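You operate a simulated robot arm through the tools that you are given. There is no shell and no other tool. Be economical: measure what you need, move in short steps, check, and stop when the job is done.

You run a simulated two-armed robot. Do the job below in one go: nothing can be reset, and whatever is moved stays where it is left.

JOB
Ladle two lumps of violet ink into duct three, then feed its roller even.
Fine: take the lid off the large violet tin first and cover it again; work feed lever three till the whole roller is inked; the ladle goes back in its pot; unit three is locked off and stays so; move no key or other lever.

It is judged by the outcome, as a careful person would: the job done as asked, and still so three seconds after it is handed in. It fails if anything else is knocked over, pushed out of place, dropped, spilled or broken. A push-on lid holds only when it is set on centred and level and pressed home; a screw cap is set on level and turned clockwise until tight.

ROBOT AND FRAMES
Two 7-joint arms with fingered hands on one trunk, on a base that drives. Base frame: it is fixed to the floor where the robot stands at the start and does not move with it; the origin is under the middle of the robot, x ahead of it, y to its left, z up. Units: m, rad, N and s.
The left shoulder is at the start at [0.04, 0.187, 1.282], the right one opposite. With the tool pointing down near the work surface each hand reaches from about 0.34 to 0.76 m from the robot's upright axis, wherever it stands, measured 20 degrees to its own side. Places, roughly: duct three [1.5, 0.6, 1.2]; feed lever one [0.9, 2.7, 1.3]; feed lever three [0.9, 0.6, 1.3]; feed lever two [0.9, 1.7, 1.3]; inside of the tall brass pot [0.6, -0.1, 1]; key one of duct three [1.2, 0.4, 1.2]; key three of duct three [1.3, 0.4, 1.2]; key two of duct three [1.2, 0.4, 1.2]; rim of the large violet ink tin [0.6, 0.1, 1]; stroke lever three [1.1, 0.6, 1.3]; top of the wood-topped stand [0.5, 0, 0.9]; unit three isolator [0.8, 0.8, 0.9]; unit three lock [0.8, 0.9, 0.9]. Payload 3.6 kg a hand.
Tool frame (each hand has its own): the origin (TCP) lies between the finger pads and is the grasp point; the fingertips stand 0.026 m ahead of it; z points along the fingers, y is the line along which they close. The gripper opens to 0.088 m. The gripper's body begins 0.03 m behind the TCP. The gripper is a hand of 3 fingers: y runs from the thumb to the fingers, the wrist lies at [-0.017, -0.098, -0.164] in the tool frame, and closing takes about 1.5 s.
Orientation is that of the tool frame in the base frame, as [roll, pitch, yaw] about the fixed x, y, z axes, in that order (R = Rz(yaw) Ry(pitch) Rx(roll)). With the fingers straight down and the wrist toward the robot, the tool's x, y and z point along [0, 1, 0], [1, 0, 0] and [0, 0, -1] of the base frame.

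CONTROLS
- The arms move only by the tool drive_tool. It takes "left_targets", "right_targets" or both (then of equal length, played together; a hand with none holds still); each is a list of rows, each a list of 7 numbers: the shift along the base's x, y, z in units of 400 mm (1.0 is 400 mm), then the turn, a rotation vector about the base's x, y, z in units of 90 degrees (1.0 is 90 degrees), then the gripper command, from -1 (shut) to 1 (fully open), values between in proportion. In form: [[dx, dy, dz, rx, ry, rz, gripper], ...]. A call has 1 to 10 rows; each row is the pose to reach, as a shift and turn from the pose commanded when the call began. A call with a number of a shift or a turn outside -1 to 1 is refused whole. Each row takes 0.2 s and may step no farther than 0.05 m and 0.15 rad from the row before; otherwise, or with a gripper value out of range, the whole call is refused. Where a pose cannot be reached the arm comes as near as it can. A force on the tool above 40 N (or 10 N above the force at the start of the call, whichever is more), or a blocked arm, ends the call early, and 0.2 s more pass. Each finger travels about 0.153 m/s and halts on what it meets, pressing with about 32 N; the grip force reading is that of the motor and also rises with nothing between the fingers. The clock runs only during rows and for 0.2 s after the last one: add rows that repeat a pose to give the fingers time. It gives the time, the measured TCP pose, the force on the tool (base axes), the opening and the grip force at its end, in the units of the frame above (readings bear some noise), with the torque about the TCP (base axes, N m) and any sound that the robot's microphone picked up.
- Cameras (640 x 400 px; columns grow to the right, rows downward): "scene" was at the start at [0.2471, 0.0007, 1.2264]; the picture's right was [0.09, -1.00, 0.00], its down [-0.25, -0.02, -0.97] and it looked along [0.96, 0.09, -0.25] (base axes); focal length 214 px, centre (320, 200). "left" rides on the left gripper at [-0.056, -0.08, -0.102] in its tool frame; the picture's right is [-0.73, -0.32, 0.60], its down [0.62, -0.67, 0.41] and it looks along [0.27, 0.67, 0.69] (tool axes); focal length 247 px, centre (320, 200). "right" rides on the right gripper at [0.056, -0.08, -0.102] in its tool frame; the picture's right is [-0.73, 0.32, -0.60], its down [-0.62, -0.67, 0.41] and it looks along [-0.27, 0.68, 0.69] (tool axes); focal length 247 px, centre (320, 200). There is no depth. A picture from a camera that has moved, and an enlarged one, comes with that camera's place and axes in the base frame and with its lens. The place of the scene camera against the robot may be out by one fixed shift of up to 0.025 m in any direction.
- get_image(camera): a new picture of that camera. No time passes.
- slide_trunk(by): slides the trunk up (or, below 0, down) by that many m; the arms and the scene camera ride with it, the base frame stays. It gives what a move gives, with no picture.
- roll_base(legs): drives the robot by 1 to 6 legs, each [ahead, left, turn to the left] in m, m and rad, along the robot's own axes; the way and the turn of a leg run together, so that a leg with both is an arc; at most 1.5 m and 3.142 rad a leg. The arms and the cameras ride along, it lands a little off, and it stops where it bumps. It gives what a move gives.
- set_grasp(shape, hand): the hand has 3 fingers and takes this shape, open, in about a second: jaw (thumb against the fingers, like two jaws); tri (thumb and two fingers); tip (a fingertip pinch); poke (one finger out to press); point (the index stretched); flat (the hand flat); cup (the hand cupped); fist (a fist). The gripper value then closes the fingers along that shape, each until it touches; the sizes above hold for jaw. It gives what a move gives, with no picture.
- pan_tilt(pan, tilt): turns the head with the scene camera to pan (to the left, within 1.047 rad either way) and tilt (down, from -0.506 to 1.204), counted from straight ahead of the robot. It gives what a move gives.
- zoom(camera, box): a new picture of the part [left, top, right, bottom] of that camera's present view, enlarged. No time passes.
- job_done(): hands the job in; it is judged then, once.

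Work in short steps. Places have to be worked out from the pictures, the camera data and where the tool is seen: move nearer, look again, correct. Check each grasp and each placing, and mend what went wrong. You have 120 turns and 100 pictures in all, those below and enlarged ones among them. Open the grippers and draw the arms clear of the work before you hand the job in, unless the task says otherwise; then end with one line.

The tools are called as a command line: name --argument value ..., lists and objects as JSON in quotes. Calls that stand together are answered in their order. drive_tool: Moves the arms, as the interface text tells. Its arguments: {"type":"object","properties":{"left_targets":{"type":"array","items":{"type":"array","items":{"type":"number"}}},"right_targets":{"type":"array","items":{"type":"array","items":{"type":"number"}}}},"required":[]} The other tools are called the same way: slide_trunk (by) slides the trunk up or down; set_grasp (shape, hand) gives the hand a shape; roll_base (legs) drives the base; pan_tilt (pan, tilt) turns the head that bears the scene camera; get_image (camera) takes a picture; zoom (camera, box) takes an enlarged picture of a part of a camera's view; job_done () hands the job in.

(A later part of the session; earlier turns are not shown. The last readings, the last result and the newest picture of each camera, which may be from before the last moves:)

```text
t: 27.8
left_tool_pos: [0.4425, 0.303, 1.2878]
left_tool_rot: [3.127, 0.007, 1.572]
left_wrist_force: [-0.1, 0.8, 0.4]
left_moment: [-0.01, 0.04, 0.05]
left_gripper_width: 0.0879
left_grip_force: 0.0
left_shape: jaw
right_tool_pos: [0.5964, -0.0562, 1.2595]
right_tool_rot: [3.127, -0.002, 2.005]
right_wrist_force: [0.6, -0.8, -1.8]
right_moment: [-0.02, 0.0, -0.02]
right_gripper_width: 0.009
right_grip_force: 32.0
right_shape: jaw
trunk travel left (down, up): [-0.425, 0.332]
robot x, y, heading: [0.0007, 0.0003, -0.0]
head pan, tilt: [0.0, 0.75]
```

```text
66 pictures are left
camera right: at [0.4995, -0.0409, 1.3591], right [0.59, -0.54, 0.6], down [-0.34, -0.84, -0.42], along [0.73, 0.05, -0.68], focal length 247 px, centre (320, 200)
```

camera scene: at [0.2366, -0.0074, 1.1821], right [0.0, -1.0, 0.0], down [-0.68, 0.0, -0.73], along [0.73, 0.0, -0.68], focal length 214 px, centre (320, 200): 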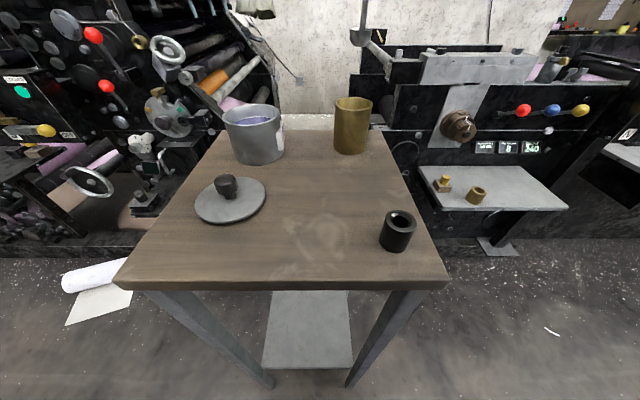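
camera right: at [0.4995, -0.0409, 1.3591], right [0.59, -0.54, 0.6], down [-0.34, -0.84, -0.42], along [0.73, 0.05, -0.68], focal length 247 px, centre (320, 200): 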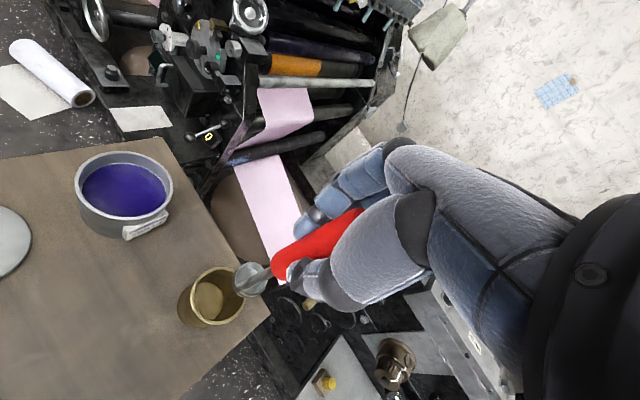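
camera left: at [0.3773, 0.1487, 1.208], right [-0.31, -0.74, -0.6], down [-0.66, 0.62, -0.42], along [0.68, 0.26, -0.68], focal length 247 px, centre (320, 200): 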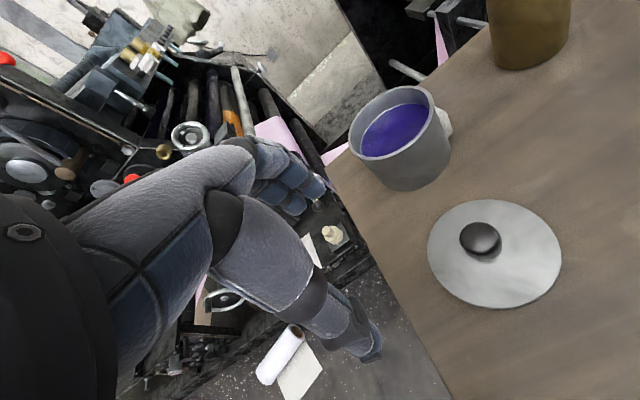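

The ladle holds. Its cup is about 14 mm ahead of the TCP, with its bottom about 0.17 m below. I carry it over the tin, centre about (0.584, 0.112), and move the left hand out a bit.

drive_tool --right_targets '[[-0.013, 0.085, 0, 0, 0, 0, -1], [-0.026, 0.17, 0, 0, 0, 0, -1], [-0.04, 0.255, 0, 0, 0, 0, -1], [-0.052, 0.34, 0, 0, 0, 0, -1], [-0.0635, 0.415, 0, 0, 0, 0, -1], [-0.0635, 0.415, 0, 0, 0, 0, -1]]' --left_targets '[[0, 0.06, 0, 0, 0, 0, 1], [0, 0.12, 0, 0, 0, 0, 1], [0, 0.18, 0, 0, 0, 0, 1], [0, 0.2, 0, 0, 0, 0, 1], [0, 0.2, 0, 0, 0, 0, 1], [0, 0.2, 0, 0, 0, 0, 1]]'

get_image --camera "right"

zoom --camera "scene" --box '[170, 20, 370, 180]'

get_image --camera "left"

```text
t: 29.2
left_tool_pos: [0.442, 0.384, 1.2855]
left_tool_rot: [3.128, 0.005, 1.574]
left_wrist_force: [0.3, -0.6, 0.2]
left_moment: [0.02, 0.02, 0.05]
left_gripper_width: 0.0879
left_grip_force: 0.1
left_shape: jaw
right_tool_pos: [0.5722, 0.1081, 1.2613]
right_tool_rot: [3.129, -0.003, 2.002]
right_wrist_force: [-0.2, -1.6, -0.6]
right_moment: [0.03, -0.01, 0.01]
right_gripper_width: 0.0087
right_grip_force: 31.2
right_shape: jaw
trunk travel left (down, up): [-0.425, 0.332]
robot x, y, heading: [-0.0016, 0.0013, 0.0]
head pan, tilt: [0.0, 0.75]
```

```text
65 pictures are left
camera right: at [0.4753, 0.1241, 1.3607], right [0.59, -0.54, 0.6], down [-0.34, -0.84, -0.42], along [0.73, 0.05, -0.68], focal length 247 px, centre (320, 200)
```

right: 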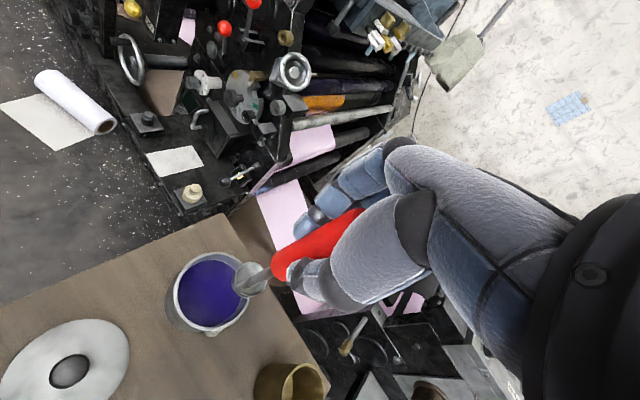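

```text
2.50 times, centred on (270, 100) of scene
camera zoom: at [0.2371, -0.0082, 1.1819], right [0.0, -1.0, 0.0], down [-0.68, 0.0, -0.73], along [0.73, 0.0, -0.68], focal length 536 px, centre (445, 450)
```

zoom: 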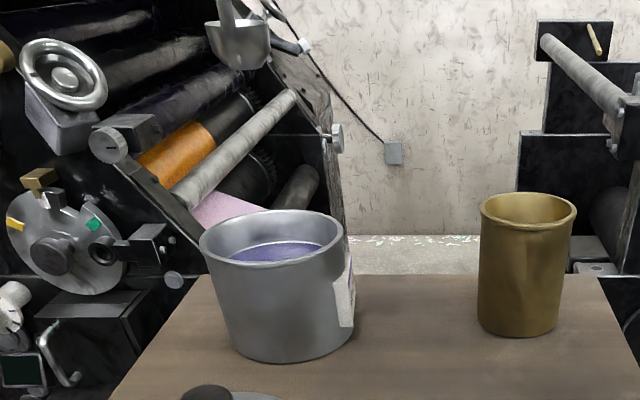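

```text
63 pictures are left
camera left: at [0.3613, 0.3266, 1.3857], right [-0.31, -0.74, -0.6], down [-0.66, 0.62, -0.42], along [0.68, 0.27, -0.68], focal length 247 px, centre (320, 200)
```

left: 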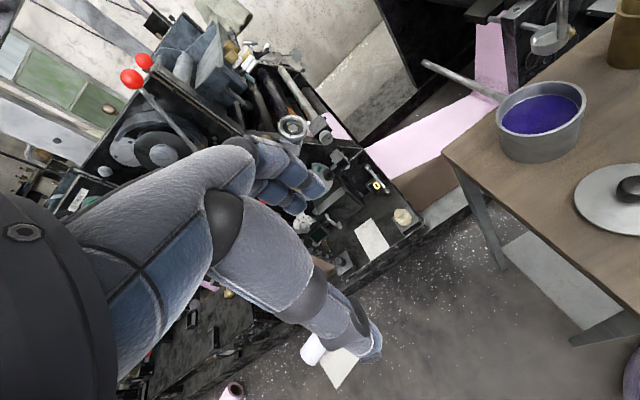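

Triangulated, the tin rim is at (0.579, 0.118, 1.027) and the cup opening at (0.582, 0.111, 1.13). I shift slightly and dip.

drive_tool --right_targets '[[-0.008, 0.01, -0.1, 0, 0, 0, -1], [-0.008, 0.01, -0.2, 0, 0, 0, -1], [-0.008, 0.01, -0.28, 0, 0, 0, -1], [-0.008, 0.01, -0.33, 0, 0, 0, -1], [-0.008, 0.01, -0.36, 0, 0, 0, -1], [-0.008, 0.01, -0.36, 0, 0, 0, -1]]'

zoom --camera "scene" --box '[170, 20, 370, 180]'

```text
t: 30.3
left_tool_pos: [0.4422, 0.3841, 1.2868]
left_tool_rot: [3.128, 0.005, 1.573]
left_wrist_force: [1.2, 0.9, 0.2]
left_moment: [0.04, 0.02, 0.02]
left_gripper_width: 0.088
left_grip_force: 0.1
left_shape: jaw
right_tool_pos: [0.5693, 0.1156, 1.1435]
right_tool_rot: [3.097, -0.011, 2.004]
right_wrist_force: [-2.3, -0.8, 20.7]
right_moment: [-0.17, 0.22, 0.0]
right_gripper_width: 0.0115
right_grip_force: 32.2
right_shape: jaw
trunk travel left (down, up): [-0.425, 0.332]
robot x, y, heading: [-0.0037, 0.0006, 0.004]
head pan, tilt: [0.0, 0.75]
stopped in row 5 (right hand): the force on the tool passed its limit at 47 N (the readings are from after the stop); the commanded pose is now the measured one
```

```text
2.50 times, centred on (270, 100) of scene
camera zoom: at [0.2363, -0.0078, 1.1823], right [0.0, -1.0, 0.0], down [-0.68, 0.0, -0.73], along [0.73, 0.0, -0.68], focal length 536 px, centre (445, 450)
```

zoom: 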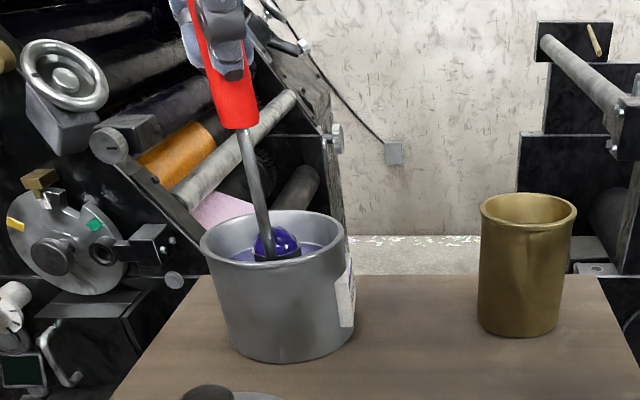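

The cup met the bottom, and a violet lump sits on it. I lift gently straight up and look.

drive_tool --right_targets '[[0, 0, 0.03, 0, 0, 0, -1], [0, 0, 0.08, 0, 0, 0, -1], [0, 0, 0.15, 0, 0, 0, -1], [0, 0, 0.24, 0, 0, 0, -1], [0, 0, 0.33, 0, 0, 0, -1]]'

zoom --camera "scene" --box '[170, 0, 370, 160]'

zoom --camera "right" --box '[140, 200, 380, 350]'

```text
t: 31.5
left_tool_pos: [0.4436, 0.384, 1.2855]
left_tool_rot: [3.126, 0.007, 1.572]
left_wrist_force: [0.2, 0.3, 0.0]
left_moment: [-0.01, 0.02, -0.03]
left_gripper_width: 0.0879
left_grip_force: 0.2
left_shape: jaw
right_tool_pos: [0.5684, 0.1132, 1.2732]
right_tool_rot: [3.105, -0.011, 2.006]
right_wrist_force: [-0.4, 0.2, -1.2]
right_moment: [0.02, 0.01, -0.04]
right_gripper_width: 0.0106
right_grip_force: 32.0
right_shape: jaw
trunk travel left (down, up): [-0.425, 0.332]
robot x, y, heading: [-0.002, -0.0, 0.003]
head pan, tilt: [0.0, 0.75]
```

```text
2.50 times, centred on (270, 80) of scene
camera zoom: at [0.2366, -0.0074, 1.1821], right [0.0, -1.0, 0.0], down [-0.68, 0.0, -0.73], along [0.73, 0.0, -0.68], focal length 536 px, centre (445, 500)
```

zoom: 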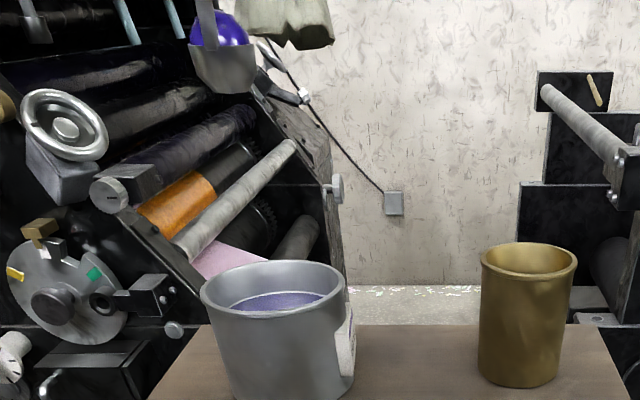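

```text
2.67 times, centred on (260, 275) of right
camera zoom: at [0.4703, 0.1266, 1.3708], right [0.58, -0.55, 0.6], down [-0.33, -0.83, -0.44], along [0.74, 0.06, -0.67], focal length 659 px, centre (480, 0)
```

zoom: 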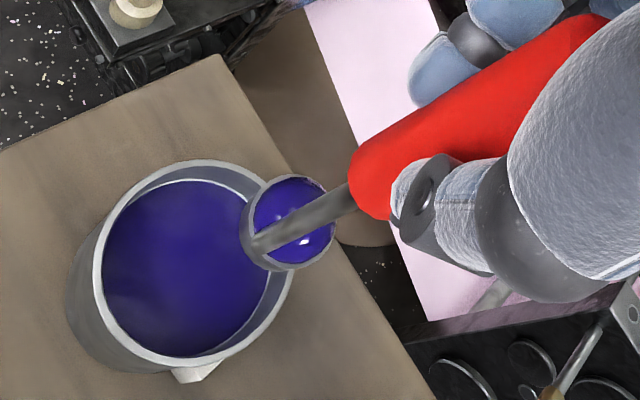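

One lump is in the cup. I raise the trunk, pull the left hand back a bit, and look at the way to the press.

slide_trunk --by 0.3

drive_tool --left_targets '[[-0.1, 0, 0.05, 0, 0, 0, 1], [-0.2, 0, 0.1, 0, 0, 0, 1], [-0.25, -0.05, 0.1, 0, 0, 0, 1]]'

pan_tilt --pan 0.75 --tilt 0.55

get_image --camera "scene"

get_image --camera "right"

```text
t: 34.5
left_tool_pos: [0.4427, 0.3833, 1.5844]
left_tool_rot: [3.128, 0.006, 1.573]
left_wrist_force: [0.3, -0.9, -0.5]
left_moment: [0.03, -0.02, 0.01]
left_gripper_width: 0.0878
left_grip_force: 0.1
left_shape: jaw
right_tool_pos: [0.5686, 0.1147, 1.5709]
right_tool_rot: [3.105, -0.011, 2.003]
right_wrist_force: [0.5, 0.7, -0.7]
right_moment: [0.01, -0.01, -0.01]
right_gripper_width: 0.0106
right_grip_force: 32.6
right_shape: jaw
trunk travel left (down, up): [-0.725, 0.032]
robot x, y, heading: [0.001, -0.0019, 0.003]
head pan, tilt: [0.0, 0.75]
```

```text
t: 35.3
left_tool_pos: [0.3415, 0.3641, 1.6244]
left_tool_rot: [3.127, 0.004, 1.572]
left_wrist_force: [-0.8, 0.1, 0.1]
left_moment: [0.02, 0.03, 0.02]
left_gripper_width: 0.0881
left_grip_force: 0.0
left_shape: jaw
right_tool_pos: [0.5689, 0.1147, 1.5725]
right_tool_rot: [3.104, -0.011, 2.001]
right_wrist_force: [0.1, 0.4, -1.2]
right_moment: [-0.02, 0.06, 0.01]
right_gripper_width: 0.0109
right_grip_force: 32.5
right_shape: jaw
trunk travel left (down, up): [-0.725, 0.032]
robot x, y, heading: [0.0004, 0.0008, -0.001]
head pan, tilt: [0.0, 0.75]
```

```text
t: 36.4
left_tool_pos: [0.342, 0.3655, 1.6227]
left_tool_rot: [3.128, 0.005, 1.572]
left_wrist_force: [0.1, 0.0, 0.3]
left_moment: [-0.01, -0.03, -0.02]
left_gripper_width: 0.0879
left_grip_force: 0.0
left_shape: jaw
right_tool_pos: [0.569, 0.1134, 1.5725]
right_tool_rot: [3.104, -0.01, 2.001]
right_wrist_force: [-0.8, -0.1, -2.4]
right_moment: [0.0, -0.01, -0.01]
right_gripper_width: 0.0109
right_grip_force: 32.5
right_shape: jaw
trunk travel left (down, up): [-0.725, 0.032]
robot x, y, heading: [-0.0022, 0.0026, -0.003]
head pan, tilt: [0.75, 0.55]
```

```text
59 pictures are left
camera scene: at [0.2091, 0.0535, 1.5058], right [0.68, -0.73, 0.0], down [-0.38, -0.36, -0.85], along [0.62, 0.58, -0.52], focal length 214 px, centre (320, 200)
```

scene: 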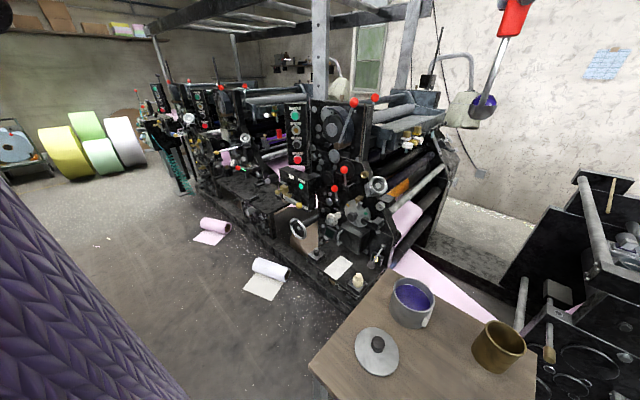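

```text
58 pictures are left
camera right: at [0.4711, 0.1281, 1.6695], right [0.58, -0.55, 0.6], down [-0.33, -0.83, -0.44], along [0.74, 0.06, -0.66], focal length 247 px, centre (320, 200)
```

right: 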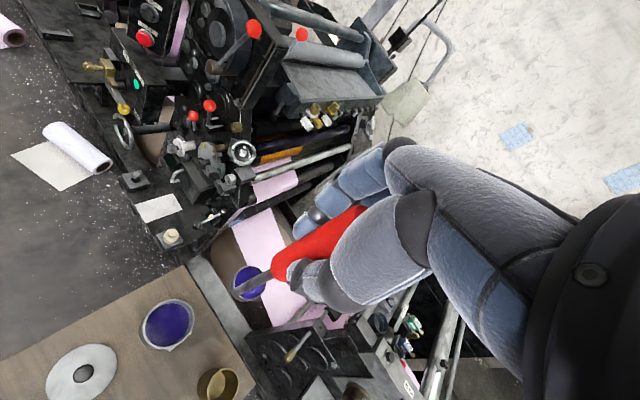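

I raise the hand further and shift it toward my centre so the ladle passes over the levers' height. Then I drive left and forward to stand before unit three.

drive_tool --right_targets '[[-0.01, -0.08, 0.03, 0, 0, 0, -1], [-0.02, -0.16, 0.06, 0, 0, 0, -1], [-0.03, -0.25, 0.1, 0, 0, 0, -1], [-0.04, -0.33, 0.14, 0, 0, 0, -1], [-0.05, -0.41, 0.18, 0, 0, 0, -1]]'

roll_base --legs '[[0, 0.64, 0], [0.25, 0, 0]]'

get_image --camera "right"

pan_tilt --pan 0.0 --tilt 0.3

get_image --camera "scene"

```text
t: 37.6
left_tool_pos: [0.3409, 0.3643, 1.6234]
left_tool_rot: [3.128, 0.006, 1.571]
left_wrist_force: [-0.3, -0.3, -0.7]
left_moment: [-0.01, 0.03, 0.02]
left_gripper_width: 0.0879
left_grip_force: 0.0
left_shape: jaw
right_tool_pos: [0.5514, -0.05, 1.6424]
right_tool_rot: [3.105, -0.009, 2.004]
right_wrist_force: [-0.1, 0.0, -1.4]
right_moment: [-0.02, -0.04, 0.0]
right_gripper_width: 0.0105
right_grip_force: 32.0
right_shape: jaw
trunk travel left (down, up): [-0.725, 0.032]
robot x, y, heading: [0.0017, 0.0007, -0.002]
head pan, tilt: [0.75, 0.55]
```

```text
t: 42.6
left_tool_pos: [0.5869, 1.0222, 1.6231]
left_tool_rot: [3.126, 0.005, 1.582]
left_wrist_force: [0.2, -1.3, 0.0]
left_moment: [0.02, -0.01, -0.01]
left_gripper_width: 0.0879
left_grip_force: 0.0
left_shape: jaw
right_tool_pos: [0.8008, 0.6118, 1.6434]
right_tool_rot: [3.105, -0.01, 2.013]
right_wrist_force: [0.3, 0.4, -1.4]
right_moment: [-0.02, 0.01, -0.01]
right_gripper_width: 0.0107
right_grip_force: 32.3
right_shape: jaw
trunk travel left (down, up): [-0.725, 0.032]
robot x, y, heading: [0.2547, 0.6562, 0.009]
head pan, tilt: [0.75, 0.55]
```

```text
57 pictures are left
camera right: at [0.7024, 0.6246, 1.741], right [0.58, -0.54, 0.6], down [-0.32, -0.84, -0.44], along [0.74, 0.06, -0.66], focal length 247 px, centre (320, 200)
```

right: 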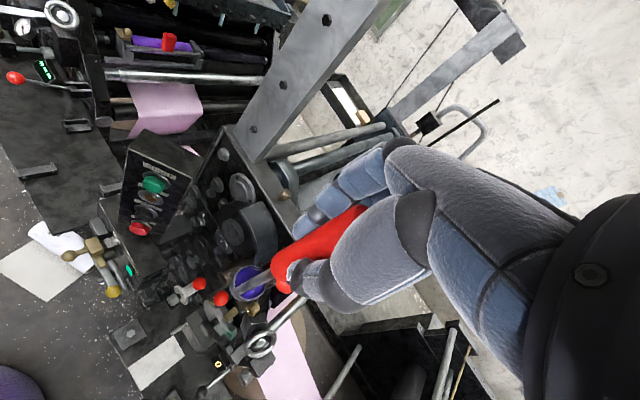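

```text
t: 43.7
left_tool_pos: [0.5887, 1.0237, 1.6232]
left_tool_rot: [3.127, 0.005, 1.584]
left_wrist_force: [-0.3, 0.9, 0.0]
left_moment: [0.0, -0.01, 0.03]
left_gripper_width: 0.088
left_grip_force: 0.1
left_shape: jaw
right_tool_pos: [0.8011, 0.6124, 1.6427]
right_tool_rot: [3.108, -0.011, 2.013]
right_wrist_force: [-0.3, -0.3, -0.9]
right_moment: [-0.01, 0.02, 0.0]
right_gripper_width: 0.0108
right_grip_force: 32.2
right_shape: jaw
trunk travel left (down, up): [-0.725, 0.032]
robot x, y, heading: [0.253, 0.6509, 0.009]
head pan, tilt: [0.0, 0.3]
```

```text
56 pictures are left
camera scene: at [0.4867, 0.6489, 1.5289], right [0.01, -1.0, 0.0], down [-0.3, 0.0, -0.96], along [0.96, 0.01, -0.3], focal length 214 px, centre (320, 200)
```

scene: 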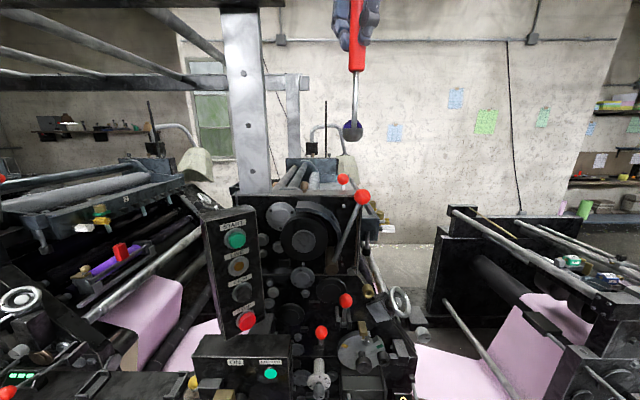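

I'm in front of unit three at (0.254, 0.653). The levers stand at y of about 0.56 to 0.59 with ball tops near z 1.41. I shift the ladle right to pass beside them, then drive 0.2 m ahead.

drive_tool --right_targets '[[0, -0.1, 0, 0, 0, 0, -1], [0, -0.2, 0, 0, 0, 0, -1], [0, -0.3, 0, 0, 0, 0, -1]]'

roll_base --legs '[[0.2, 0, 0]]'

get_image --camera "right"

pan_tilt --pan -0.2 --tilt 0.5

get_image --camera "scene"

```text
t: 44.5
left_tool_pos: [0.589, 1.0221, 1.6238]
left_tool_rot: [3.128, 0.006, 1.584]
left_wrist_force: [-0.1, -0.3, 0.1]
left_moment: [0.03, 0.01, 0.0]
left_gripper_width: 0.0879
left_grip_force: 0.0
left_shape: jaw
right_tool_pos: [0.8006, 0.4869, 1.6435]
right_tool_rot: [3.104, -0.01, 2.012]
right_wrist_force: [0.0, -0.6, -1.3]
right_moment: [0.0, 0.01, 0.0]
right_gripper_width: 0.0107
right_grip_force: 31.9
right_shape: jaw
trunk travel left (down, up): [-0.725, 0.032]
robot x, y, heading: [0.2548, 0.6531, 0.012]
head pan, tilt: [0.0, 0.3]
```

```text
t: 46.1
left_tool_pos: [0.7909, 1.0254, 1.6237]
left_tool_rot: [3.126, 0.005, 1.586]
left_wrist_force: [0.2, -0.1, 0.5]
left_moment: [-0.03, 0.0, -0.04]
left_gripper_width: 0.0877
left_grip_force: 0.1
left_shape: jaw
right_tool_pos: [1.0042, 0.4915, 1.6435]
right_tool_rot: [3.102, -0.011, 2.015]
right_wrist_force: [0.5, 0.6, -0.2]
right_moment: [-0.01, 0.0, 0.01]
right_gripper_width: 0.0105
right_grip_force: 31.9
right_shape: jaw
trunk travel left (down, up): [-0.725, 0.032]
robot x, y, heading: [0.4593, 0.6584, 0.01]
head pan, tilt: [0.0, 0.3]
```

```text
55 pictures are left
camera right: at [0.9057, 0.5049, 1.7419], right [0.58, -0.54, 0.6], down [-0.32, -0.84, -0.44], along [0.75, 0.07, -0.66], focal length 247 px, centre (320, 200)
```

right: 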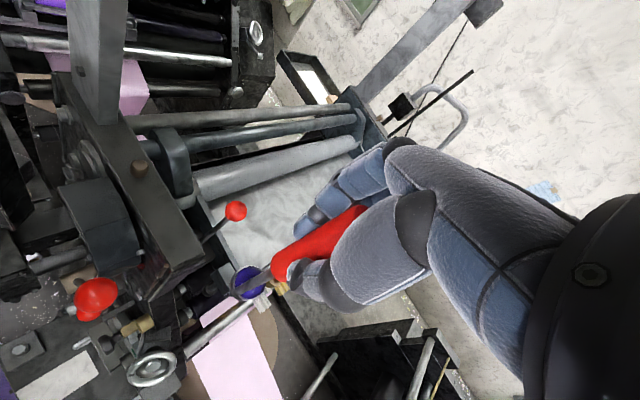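

```text
t: 46.9
left_tool_pos: [0.7941, 1.0261, 1.6231]
left_tool_rot: [3.126, 0.006, 1.585]
left_wrist_force: [-0.1, 0.5, -0.9]
left_moment: [0.02, -0.02, -0.03]
left_gripper_width: 0.0879
left_grip_force: 0.0
left_shape: jaw
right_tool_pos: [1.0063, 0.4918, 1.6428]
right_tool_rot: [3.107, -0.011, 2.014]
right_wrist_force: [-1.3, 0.5, -0.5]
right_moment: [0.0, 0.02, -0.01]
right_gripper_width: 0.0105
right_grip_force: 31.9
right_shape: jaw
trunk travel left (down, up): [-0.725, 0.032]
robot x, y, heading: [0.4531, 0.6578, 0.012]
head pan, tilt: [-0.201, 0.499]
```

```text
54 pictures are left
camera scene: at [0.6891, 0.6329, 1.5102], right [-0.19, -0.98, 0.0], down [-0.47, 0.09, -0.88], along [0.86, -0.17, -0.48], focal length 214 px, centre (320, 200)
```

scene: 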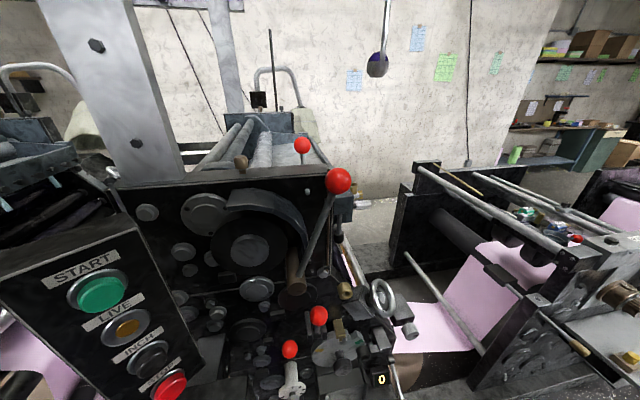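

The duct trough spans about x 1.13 and beyond, y 0.48 to 0.66, floor near z 1.2. The pour will tip the tool toward +y from the right side, away from levers and side plate. First I move the ladle high above the trough.

drive_tool --right_targets '[[0.08, 0.03, 0, 0, 0, -0.05, -1], [0.17, 0.06, 0, 0, 0, -0.1, -1], [0.26, 0.1, 0, 0, 0, -0.16, -1], [0.35, 0.14, 0, 0, 0, -0.22, -1], [0.44, 0.17, 0, 0, 0, -0.27, -1], [0.52, 0.18, 0, 0, 0, -0.27, -1], [0.57, 0.18, 0, 0, 0, -0.27, -1], [0.57, 0.18, 0, 0, 0, -0.27, -1]]'

get_image --camera "right"

pan_tilt --pan -0.1 --tilt 0.15

get_image --camera "scene"

```text
t: 48.7
left_tool_pos: [0.7921, 1.0243, 1.6241]
left_tool_rot: [3.129, 0.005, 1.585]
left_wrist_force: [-0.2, -0.2, 0.3]
left_moment: [0.0, -0.02, 0.01]
left_gripper_width: 0.0881
left_grip_force: 0.1
left_shape: jaw
right_tool_pos: [1.1383, 0.5503, 1.6168]
right_tool_rot: [3.106, -0.013, 1.591]
right_wrist_force: [0.3, 0.5, -0.5]
right_moment: [-0.02, 0.0, 0.01]
right_gripper_width: 0.0106
right_grip_force: 32.0
right_shape: jaw
right hand out of reach, approached as far as the arm can: row 4, 5, 6, 7, 8
trunk travel left (down, up): [-0.725, 0.032]
robot x, y, heading: [0.4601, 0.6588, 0.011]
head pan, tilt: [-0.201, 0.499]
```

```text
53 pictures are left
camera right: at [1.0542, 0.6026, 1.7145], right [0.31, -0.74, 0.6], down [-0.64, -0.63, -0.44], along [0.71, -0.25, -0.66], focal length 247 px, centre (320, 200)
```

right: 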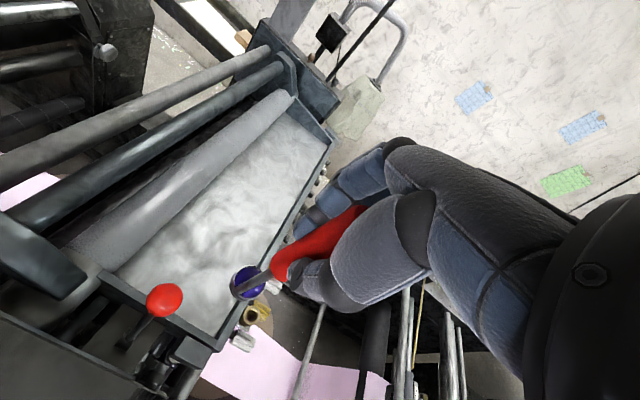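

```text
t: 49.5
left_tool_pos: [0.7917, 1.0272, 1.624]
left_tool_rot: [3.127, 0.006, 1.584]
left_wrist_force: [0.0, -0.6, -1.2]
left_moment: [0.02, -0.01, 0.02]
left_gripper_width: 0.088
left_grip_force: 0.0
left_shape: jaw
right_tool_pos: [1.1372, 0.5516, 1.6166]
right_tool_rot: [3.104, -0.011, 1.59]
right_wrist_force: [0.0, -0.5, -0.8]
right_moment: [0.02, -0.03, 0.0]
right_gripper_width: 0.0107
right_grip_force: 31.9
right_shape: jaw
trunk travel left (down, up): [-0.725, 0.032]
robot x, y, heading: [0.457, 0.6624, 0.007]
head pan, tilt: [-0.099, 0.15]
```

```text
52 pictures are left
camera scene: at [0.6905, 0.6422, 1.5428], right [-0.09, -1.0, 0.0], down [-0.15, 0.01, -0.99], along [0.98, -0.09, -0.15], focal length 214 px, centre (320, 200)
```

scene: 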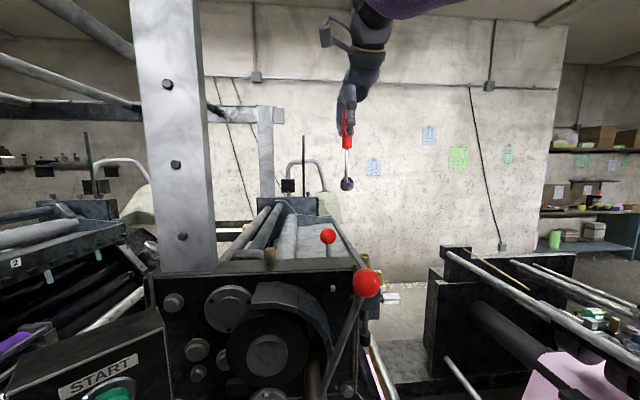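

The view shows the open trough with corners at x about 1.15 to 1.8 and y 0.48 to 0.67. The arm is at its reach here, so I begin lowering and tipping forward-left. That puts the cup further over the trough.

drive_tool --right_targets '[[0.015, -0.015, -0.03, 0.04, -0.023, 0, -1], [0.03, -0.03, -0.06, 0.08, -0.047, 0, -1], [0.045, -0.045, -0.1, 0.12, -0.07, 0, -1], [0.055, -0.06, -0.15, 0.165, -0.095, 0, -1], [0.065, -0.075, -0.2, 0.205, -0.12, 0, -1], [0.07, -0.09, -0.25, 0.25, -0.144, 0, -1], [0.0775, -0.105, -0.3, 0.29, -0.168, 0, -1], [0.0775, -0.1165, -0.347, 0.331, -0.191, 0, -1], [0.0775, -0.1165, -0.347, 0.331, -0.191, 0, -1]]'

get_image --camera "right"

get_image --camera "scene"

```text
t: 51.5
left_tool_pos: [0.7925, 1.0264, 1.6244]
left_tool_rot: [3.129, 0.007, 1.587]
left_wrist_force: [0.2, -0.4, -0.2]
left_moment: [0.02, 0.02, -0.02]
left_gripper_width: 0.0881
left_grip_force: 0.1
left_shape: jaw
right_tool_pos: [1.1696, 0.5067, 1.4794]
right_tool_rot: [2.762, -0.513, 1.681]
right_wrist_force: [-0.4, -0.7, -1.2]
right_moment: [-0.06, 0.03, 0.01]
right_gripper_width: 0.0104
right_grip_force: 32.1
right_shape: jaw
trunk travel left (down, up): [-0.725, 0.032]
robot x, y, heading: [0.4537, 0.654, 0.011]
head pan, tilt: [-0.099, 0.15]
```

```text
51 pictures are left
camera right: at [1.0566, 0.5099, 1.5627], right [0.18, -0.96, 0.23], down [-0.44, -0.28, -0.85], along [0.88, 0.06, -0.47], focal length 247 px, centre (320, 200)
```

right: 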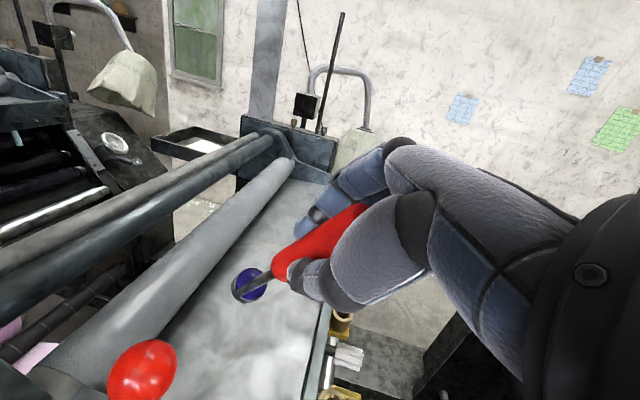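

```text
50 pictures are left
camera scene: at [0.6905, 0.6423, 1.5428], right [-0.09, -1.0, 0.0], down [-0.15, 0.01, -0.99], along [0.98, -0.09, -0.15], focal length 214 px, centre (320, 200)
```

scene: 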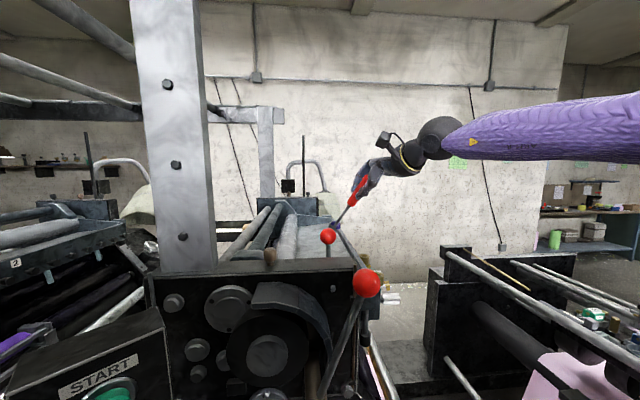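

The arm lies clear to the right and the cup is over the trough. I continue tipping to about 96° while holding the cup over it.

drive_tool --right_targets '[[-0.015, -0.034, -0.045, 0.0744, -0.043, 0, -1], [-0.029, -0.067, -0.0925, 0.149, -0.086, 0, -1], [-0.035, -0.09, -0.135, 0.223, -0.129, 0, -1], [-0.0415, -0.112, -0.1735, 0.298, -0.172, 0, -1], [-0.05, -0.125, -0.22, 0.372, -0.215, 0, -1], [-0.0565, -0.134, -0.266, 0.447, -0.258, 0, -1], [-0.0565, -0.135, -0.317, 0.521, -0.301, 0, -1], [-0.0565, -0.137, -0.363, 0.595, -0.344, 0, -1], [-0.0565, -0.137, -0.363, 0.595, -0.344, 0, -1], [-0.0565, -0.137, -0.363, 0.595, -0.344, 0, -1]]'

get_image --camera "right"

get_image --camera "scene"

```text
t: 53.7
left_tool_pos: [0.7929, 1.0261, 1.623]
left_tool_rot: [3.127, 0.005, 1.586]
left_wrist_force: [0.0, -0.3, -0.9]
left_moment: [0.0, 0.0, -0.03]
left_gripper_width: 0.0878
left_grip_force: 0.1
left_shape: jaw
right_tool_pos: [1.1327, 0.4571, 1.3525]
right_tool_rot: [1.31, -1.015, 2.814]
right_wrist_force: [0.4, -0.3, -1.2]
right_moment: [-0.05, 0.03, 0.0]
right_gripper_width: 0.0101
right_grip_force: 31.8
right_shape: jaw
right hand out of reach, approached as far as the arm can: row 8, 9, 10
trunk travel left (down, up): [-0.725, 0.032]
robot x, y, heading: [0.4554, 0.6591, 0.011]
head pan, tilt: [-0.099, 0.15]
```

```text
49 pictures are left
camera right: at [0.9961, 0.4192, 1.3437], right [0.28, -0.79, -0.54], down [0.06, 0.58, -0.81], along [0.96, 0.19, 0.21], focal length 247 px, centre (320, 200)
```

right: 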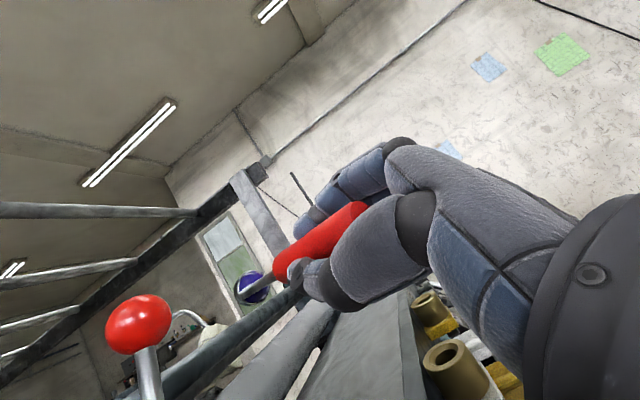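

```text
48 pictures are left
camera scene: at [0.6908, 0.6423, 1.5428], right [-0.09, -1.0, 0.0], down [-0.15, 0.01, -0.99], along [0.98, -0.09, -0.15], focal length 214 px, centre (320, 200)
```

scene: 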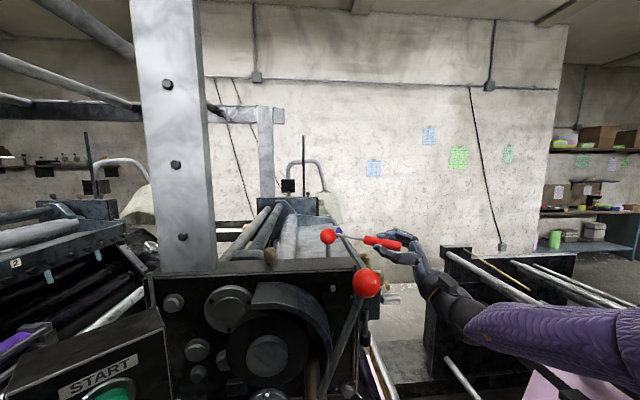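

The lump still sticks; the ladle is about horizontal. I need more tilt, so I rotate on in small steps with the hand kept above the keys.

drive_tool --right_targets '[[0, 0, 0, 0.07, -0.04, 0, -1], [0, -0.01, 0, 0.14, -0.08, 0, -1], [0, -0.02, 0, 0.21, -0.12, 0, -1], [0, -0.03, 0, 0.28, -0.16, 0, -1], [0, -0.03, 0, 0.28, -0.16, 0, -1], [0, -0.03, 0, 0.28, -0.16, 0, -1]]'

get_image --camera "right"

```text
t: 55.1
left_tool_pos: [0.7926, 1.0238, 1.6251]
left_tool_rot: [3.129, 0.004, 1.585]
left_wrist_force: [-0.3, -0.7, 0.3]
left_moment: [0.01, 0.0, 0.05]
left_gripper_width: 0.088
left_grip_force: 0.0
left_shape: jaw
right_tool_pos: [1.0813, 0.4518, 1.3802]
right_tool_rot: [0.585, -0.767, -2.892]
right_wrist_force: [-0.4, 0.2, -1.5]
right_moment: [-0.1, 0.07, -0.01]
right_gripper_width: 0.0104
right_grip_force: 32.5
right_shape: jaw
right hand out of reach, approached as far as the arm can: row 1, 2, 3, 4, 5, 6
trunk travel left (down, up): [-0.725, 0.032]
robot x, y, heading: [0.4542, 0.6554, 0.008]
head pan, tilt: [-0.099, 0.15]
```

```text
47 pictures are left
camera right: at [0.9538, 0.4278, 1.3243], right [0.44, -0.5, -0.74], down [0.23, 0.86, -0.45], along [0.87, 0.03, 0.5], focal length 247 px, centre (320, 200)
```

right: 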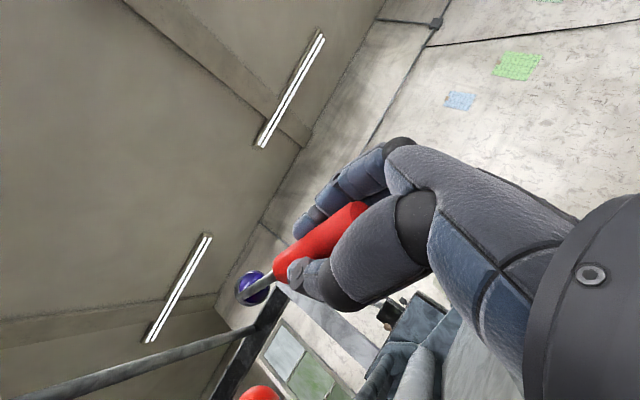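

The tilt is now about 115°. I enlarge the cup to see whether the lump is still in it.

zoom --camera "right" --box '[200, 240, 320, 320]'

```text
5.00 times, centred on (260, 280) of right
camera zoom: at [0.9538, 0.4278, 1.3243], right [0.44, -0.5, -0.74], down [0.23, 0.86, -0.45], along [0.87, 0.03, 0.5], focal length 1235 px, centre (620, -200)
```

zoom: 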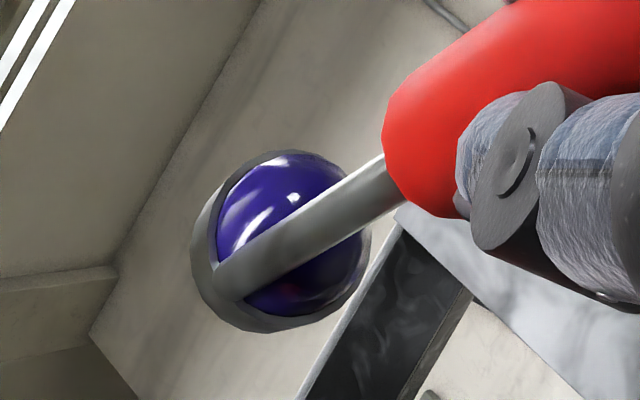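

The lump sticks, and the cup is now at x of about 1.14, just at the trough's end. I must get it further over the trough, so I check the floor room in front of the base.

pan_tilt --pan 0.0 --tilt 1.15

get_image --camera "scene"

```text
t: 56.4
left_tool_pos: [0.7927, 1.0256, 1.6231]
left_tool_rot: [3.128, 0.005, 1.584]
left_wrist_force: [0.5, 0.0, 0.6]
left_moment: [0.01, 0.02, -0.01]
left_gripper_width: 0.0881
left_grip_force: 0.1
left_shape: jaw
right_tool_pos: [1.0816, 0.4526, 1.3795]
right_tool_rot: [0.588, -0.767, -2.893]
right_wrist_force: [-0.4, -0.1, -0.4]
right_moment: [-0.05, 0.0, 0.02]
right_gripper_width: 0.0102
right_grip_force: 32.3
right_shape: jaw
trunk travel left (down, up): [-0.725, 0.032]
robot x, y, heading: [0.4597, 0.6522, 0.013]
head pan, tilt: [0.0, 1.15]
```

```text
45 pictures are left
camera scene: at [0.6578, 0.6506, 1.4597], right [0.01, -1.0, 0.0], down [-0.91, -0.01, -0.41], along [0.41, 0.0, -0.91], focal length 214 px, centre (320, 200)
```

scene: 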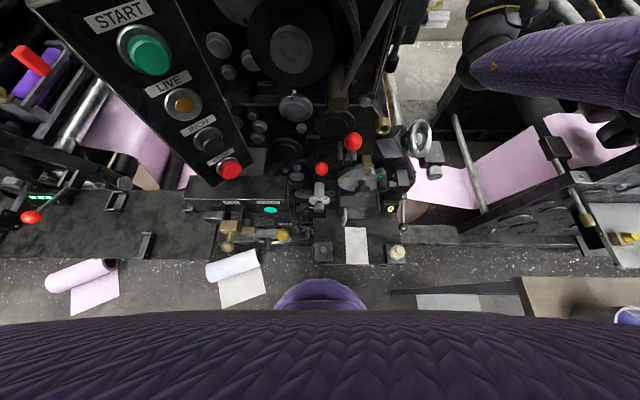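

There is about 0.09 m of room before the sill. I raise the trunk 3 cm and creep 6 cm forward, so the tipped cup moves inside the trough's end.

slide_trunk --by 0.03

roll_base --legs '[[0.06, 0, 0]]'

pan_tilt --pan -0.2 --tilt 0.3

get_image --camera "scene"

get_image --camera "right"

```text
t: 57.1
left_tool_pos: [0.7925, 1.0264, 1.6531]
left_tool_rot: [3.128, 0.006, 1.584]
left_wrist_force: [-0.8, 0.5, 0.0]
left_moment: [0.01, 0.0, 0.0]
left_gripper_width: 0.0879
left_grip_force: 0.0
left_shape: jaw
right_tool_pos: [1.0839, 0.4528, 1.4146]
right_tool_rot: [0.586, -0.769, -2.895]
right_wrist_force: [0.0, -0.6, -1.6]
right_moment: [-0.09, 0.05, -0.01]
right_gripper_width: 0.0101
right_grip_force: 31.7
right_shape: jaw
trunk travel left (down, up): [-0.755, 0.002]
robot x, y, heading: [0.4536, 0.655, 0.012]
head pan, tilt: [0.0, 1.15]
```

```text
t: 58.1
left_tool_pos: [0.8493, 1.0274, 1.6556]
left_tool_rot: [3.124, 0.007, 1.585]
left_wrist_force: [-0.2, -0.4, -0.6]
left_moment: [0.03, -0.01, 0.05]
left_gripper_width: 0.0878
left_grip_force: 0.2
left_shape: jaw
right_tool_pos: [1.1397, 0.4552, 1.4164]
right_tool_rot: [0.587, -0.765, -2.893]
right_wrist_force: [-0.4, -0.4, -0.5]
right_moment: [-0.05, 0.02, -0.03]
right_gripper_width: 0.0104
right_grip_force: 31.8
right_shape: jaw
trunk travel left (down, up): [-0.755, 0.002]
robot x, y, heading: [0.5149, 0.6587, 0.017]
head pan, tilt: [0.0, 1.15]
```

```text
t: 59.2
left_tool_pos: [0.8521, 1.0265, 1.6542]
left_tool_rot: [3.127, 0.007, 1.586]
left_wrist_force: [0.3, -0.9, -0.1]
left_moment: [0.0, -0.03, 0.02]
left_gripper_width: 0.0881
left_grip_force: 0.0
left_shape: jaw
right_tool_pos: [1.1426, 0.4563, 1.4148]
right_tool_rot: [0.589, -0.767, -2.895]
right_wrist_force: [-0.9, -0.2, -1.2]
right_moment: [-0.06, 0.05, 0.0]
right_gripper_width: 0.0104
right_grip_force: 32.1
right_shape: jaw
trunk travel left (down, up): [-0.755, 0.002]
robot x, y, heading: [0.5145, 0.6579, 0.013]
head pan, tilt: [-0.201, 0.3]
```

```text
44 pictures are left
camera scene: at [0.7506, 0.6332, 1.5588], right [-0.19, -0.98, 0.0], down [-0.29, 0.06, -0.95], along [0.94, -0.18, -0.3], focal length 214 px, centre (320, 200)
```

scene: 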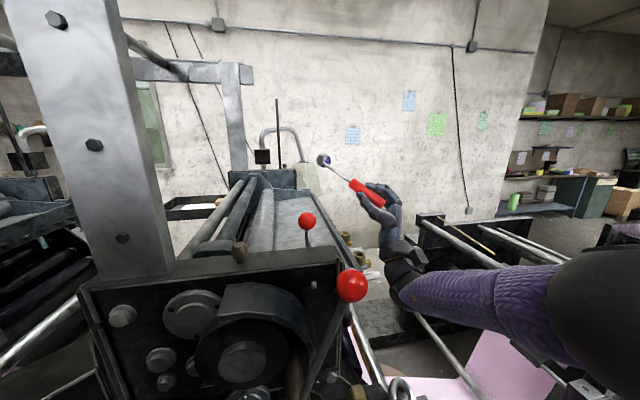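

```text
43 pictures are left
camera right: at [1.0156, 0.4311, 1.359], right [0.44, -0.5, -0.74], down [0.22, 0.86, -0.45], along [0.87, 0.03, 0.5], focal length 247 px, centre (320, 200)
```

right: 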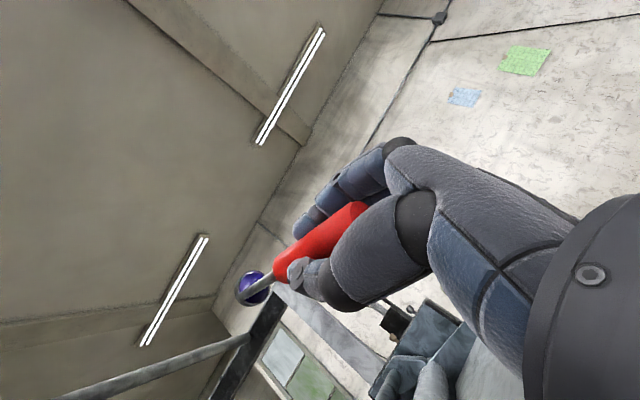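

I zoom on the cup from the scene camera to check its attitude and the lump.

zoom --camera "scene" --box '[290, 130, 410, 205]'

```text
5.33 times, centred on (350, 168) of scene
camera zoom: at [0.7506, 0.6332, 1.5588], right [-0.19, -0.98, 0.0], down [-0.29, 0.06, -0.95], along [0.94, -0.18, -0.3], focal length 1144 px, centre (160, 373)
```

zoom: 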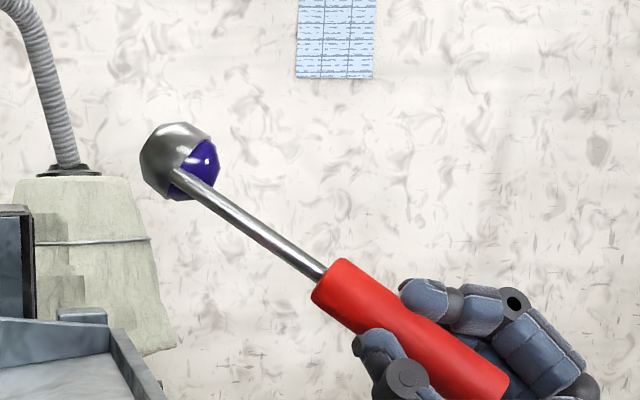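

The lump bulges out but sticks. I give it a few short shakes over the trough.

drive_tool --right_targets '[[0, 0, -0.12, 0, 0, 0, -1], [0, 0, 0, 0, 0, 0, -1], [0, 0, -0.12, 0, 0, 0, -1], [0, 0, 0, 0, 0, 0, -1], [0, 0, -0.12, 0, 0, 0, -1], [0, 0, -0.05, 0, 0, 0, -1], [0, 0, -0.12, 0, 0, 0, -1]]'

zoom --camera "scene" --box '[270, 120, 430, 220]'

```text
t: 60.9
left_tool_pos: [0.8532, 1.0248, 1.6543]
left_tool_rot: [3.126, 0.006, 1.584]
left_wrist_force: [0.2, 0.3, -0.1]
left_moment: [-0.02, 0.01, -0.02]
left_gripper_width: 0.0877
left_grip_force: 0.1
left_shape: jaw
right_tool_pos: [1.121, 0.4516, 1.383]
right_tool_rot: [0.586, -0.77, -2.894]
right_wrist_force: [-0.3, 0.2, -1.0]
right_moment: [-0.08, 0.03, -0.02]
right_gripper_width: 0.0102
right_grip_force: 31.7
right_shape: jaw
right hand out of reach, approached as far as the arm can: row 1, 3, 5, 6, 7
trunk travel left (down, up): [-0.755, 0.002]
robot x, y, heading: [0.5162, 0.6581, 0.011]
head pan, tilt: [-0.201, 0.3]
```

```text
4.00 times, centred on (350, 170) of scene
camera zoom: at [0.7502, 0.6327, 1.5589], right [-0.19, -0.98, 0.0], down [-0.29, 0.06, -0.96], along [0.94, -0.18, -0.3], focal length 858 px, centre (200, 320)
```

zoom: 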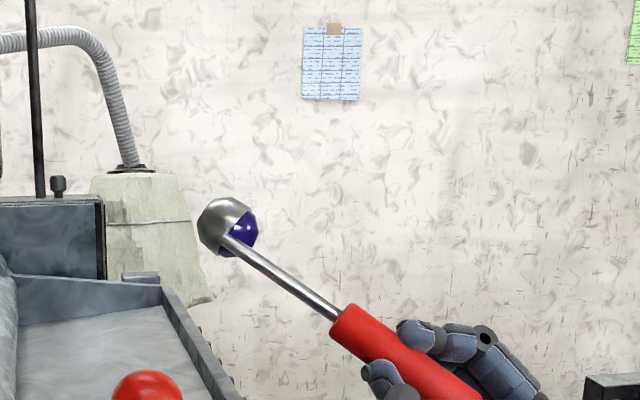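

It still sticks. I try a lower pose further over the trough, at about 110° tilt, with the cup near (1.23, 0.575, 1.38).

drive_tool --right_targets '[[0.02, 0.005, 0, -0.05, 0.03, 0, -1], [0.05, 0.015, -0.03, -0.09, 0.056, 0, -1], [0.08, 0.02, -0.07, -0.09, 0.056, 0, -1], [0.1, 0.02, -0.11, -0.09, 0.056, 0, -1], [0.1, 0.02, -0.135, -0.09, 0.056, 0, -1], [0.1, 0.02, -0.135, -0.09, 0.056, 0, -1], [0.1, 0.02, -0.135, -0.09, 0.056, 0, -1]]'

get_image --camera "scene"

```text
t: 62.5
left_tool_pos: [0.8534, 1.0268, 1.6542]
left_tool_rot: [3.126, 0.006, 1.585]
left_wrist_force: [0.0, 0.7, 0.6]
left_moment: [-0.02, 0.0, 0.03]
left_gripper_width: 0.0878
left_grip_force: 0.0
left_shape: jaw
right_tool_pos: [1.13, 0.4604, 1.362]
right_tool_rot: [0.769, -0.881, -3.028]
right_wrist_force: [-0.9, 0.2, -0.7]
right_moment: [-0.09, 0.04, -0.03]
right_gripper_width: 0.0102
right_grip_force: 32.4
right_shape: jaw
right hand out of reach, approached as far as the arm can: row 3, 4, 5, 6, 7
trunk travel left (down, up): [-0.755, 0.002]
robot x, y, heading: [0.5156, 0.6546, 0.009]
head pan, tilt: [-0.201, 0.3]
```

```text
40 pictures are left
camera scene: at [0.751, 0.6339, 1.5588], right [-0.19, -0.98, 0.0], down [-0.29, 0.06, -0.96], along [0.94, -0.18, -0.3], focal length 214 px, centre (320, 200)
```

scene: 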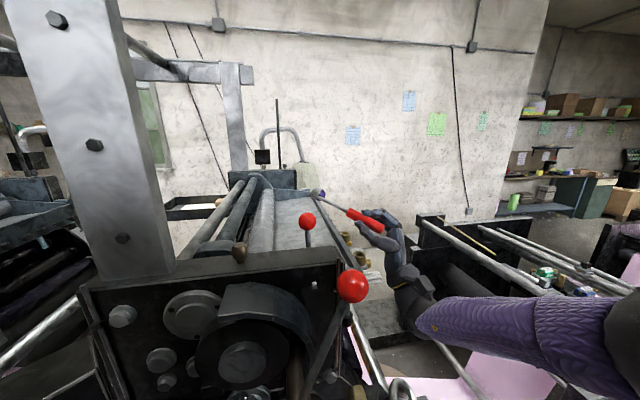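

Lowering the shoulder should let the hand point further up-left. I raise the hand with less tilt, then lower the trunk 0.2 m.

drive_tool --right_targets '[[0, 0, 0.06, -0.08, 0.05, 0, -1], [0, 0, 0.14, -0.16, 0.1, 0, -1], [0, 0, 0.22, -0.24, 0.15, 0, -1], [0, 0, 0.31, -0.32, 0.2, 0, -1], [0, 0, 0.41, -0.36, 0.225, 0, -1], [0, 0, 0.48, -0.36, 0.225, 0, -1]]'

```text
t: 63.9
left_tool_pos: [0.8521, 1.0284, 1.6536]
left_tool_rot: [3.126, 0.005, 1.585]
left_wrist_force: [-0.1, 0.3, -0.7]
left_moment: [0.02, 0.01, 0.03]
left_gripper_width: 0.0879
left_grip_force: 0.0
left_shape: jaw
right_tool_pos: [1.1261, 0.4578, 1.5523]
right_tool_rot: [1.948, -1.018, 2.259]
right_wrist_force: [-0.1, -0.1, -1.3]
right_moment: [-0.07, 0.02, 0.01]
right_gripper_width: 0.01
right_grip_force: 32.3
right_shape: jaw
trunk travel left (down, up): [-0.755, 0.002]
robot x, y, heading: [0.5183, 0.6579, 0.01]
head pan, tilt: [-0.201, 0.3]
```

Before lowering the trunk I retract the left hand from the control panel.

drive_tool --left_targets '[[-0.1, 0.03, 0.05, 0, 0, 0, 1], [-0.2, 0.06, 0.1, 0, 0, 0, 1], [-0.3, 0.1, 0.15, 0, 0, 0, 1], [-0.38, 0.12, 0.2, 0, 0, 0, 1]]'

slide_trunk --by -0.17

get_image --camera "scene"

```text
t: 64.8
left_tool_pos: [0.7014, 1.077, 1.7342]
left_tool_rot: [3.125, 0.005, 1.584]
left_wrist_force: [-0.1, -0.1, -0.2]
left_moment: [0.0, -0.03, 0.02]
left_gripper_width: 0.0879
left_grip_force: 0.2
left_shape: jaw
right_tool_pos: [1.1237, 0.457, 1.5537]
right_tool_rot: [1.94, -1.017, 2.264]
right_wrist_force: [0.5, -0.1, -1.8]
right_moment: [-0.08, 0.1, -0.01]
right_gripper_width: 0.0101
right_grip_force: 31.7
right_shape: jaw
trunk travel left (down, up): [-0.755, 0.002]
robot x, y, heading: [0.5165, 0.6581, 0.015]
head pan, tilt: [-0.201, 0.3]
```

```text
t: 66.8
left_tool_pos: [0.7011, 1.0748, 1.5649]
left_tool_rot: [3.127, 0.004, 1.585]
left_wrist_force: [0.2, 0.0, -0.4]
left_moment: [0.0, -0.01, 0.01]
left_gripper_width: 0.0881
left_grip_force: 0.1
left_shape: jaw
right_tool_pos: [1.1245, 0.4574, 1.3831]
right_tool_rot: [1.94, -1.018, 2.265]
right_wrist_force: [0.9, 0.7, -0.8]
right_moment: [-0.05, 0.05, 0.0]
right_gripper_width: 0.0099
right_grip_force: 31.6
right_shape: jaw
trunk travel left (down, up): [-0.585, 0.172]
robot x, y, heading: [0.5159, 0.6579, 0.014]
head pan, tilt: [-0.201, 0.3]
```

```text
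39 pictures are left
camera scene: at [0.7521, 0.6331, 1.3881], right [-0.19, -0.98, 0.0], down [-0.29, 0.06, -0.96], along [0.94, -0.18, -0.3], focal length 214 px, centre (320, 200)
```

scene: 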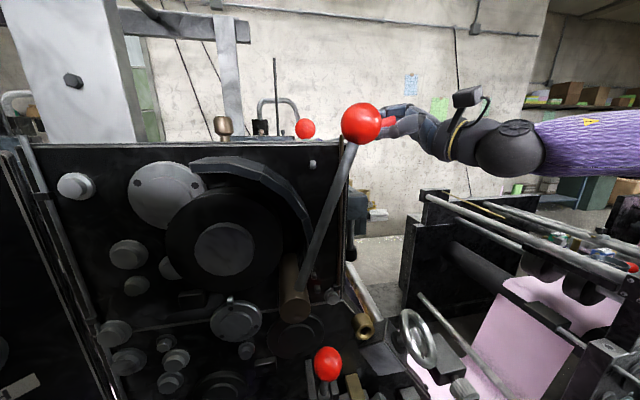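

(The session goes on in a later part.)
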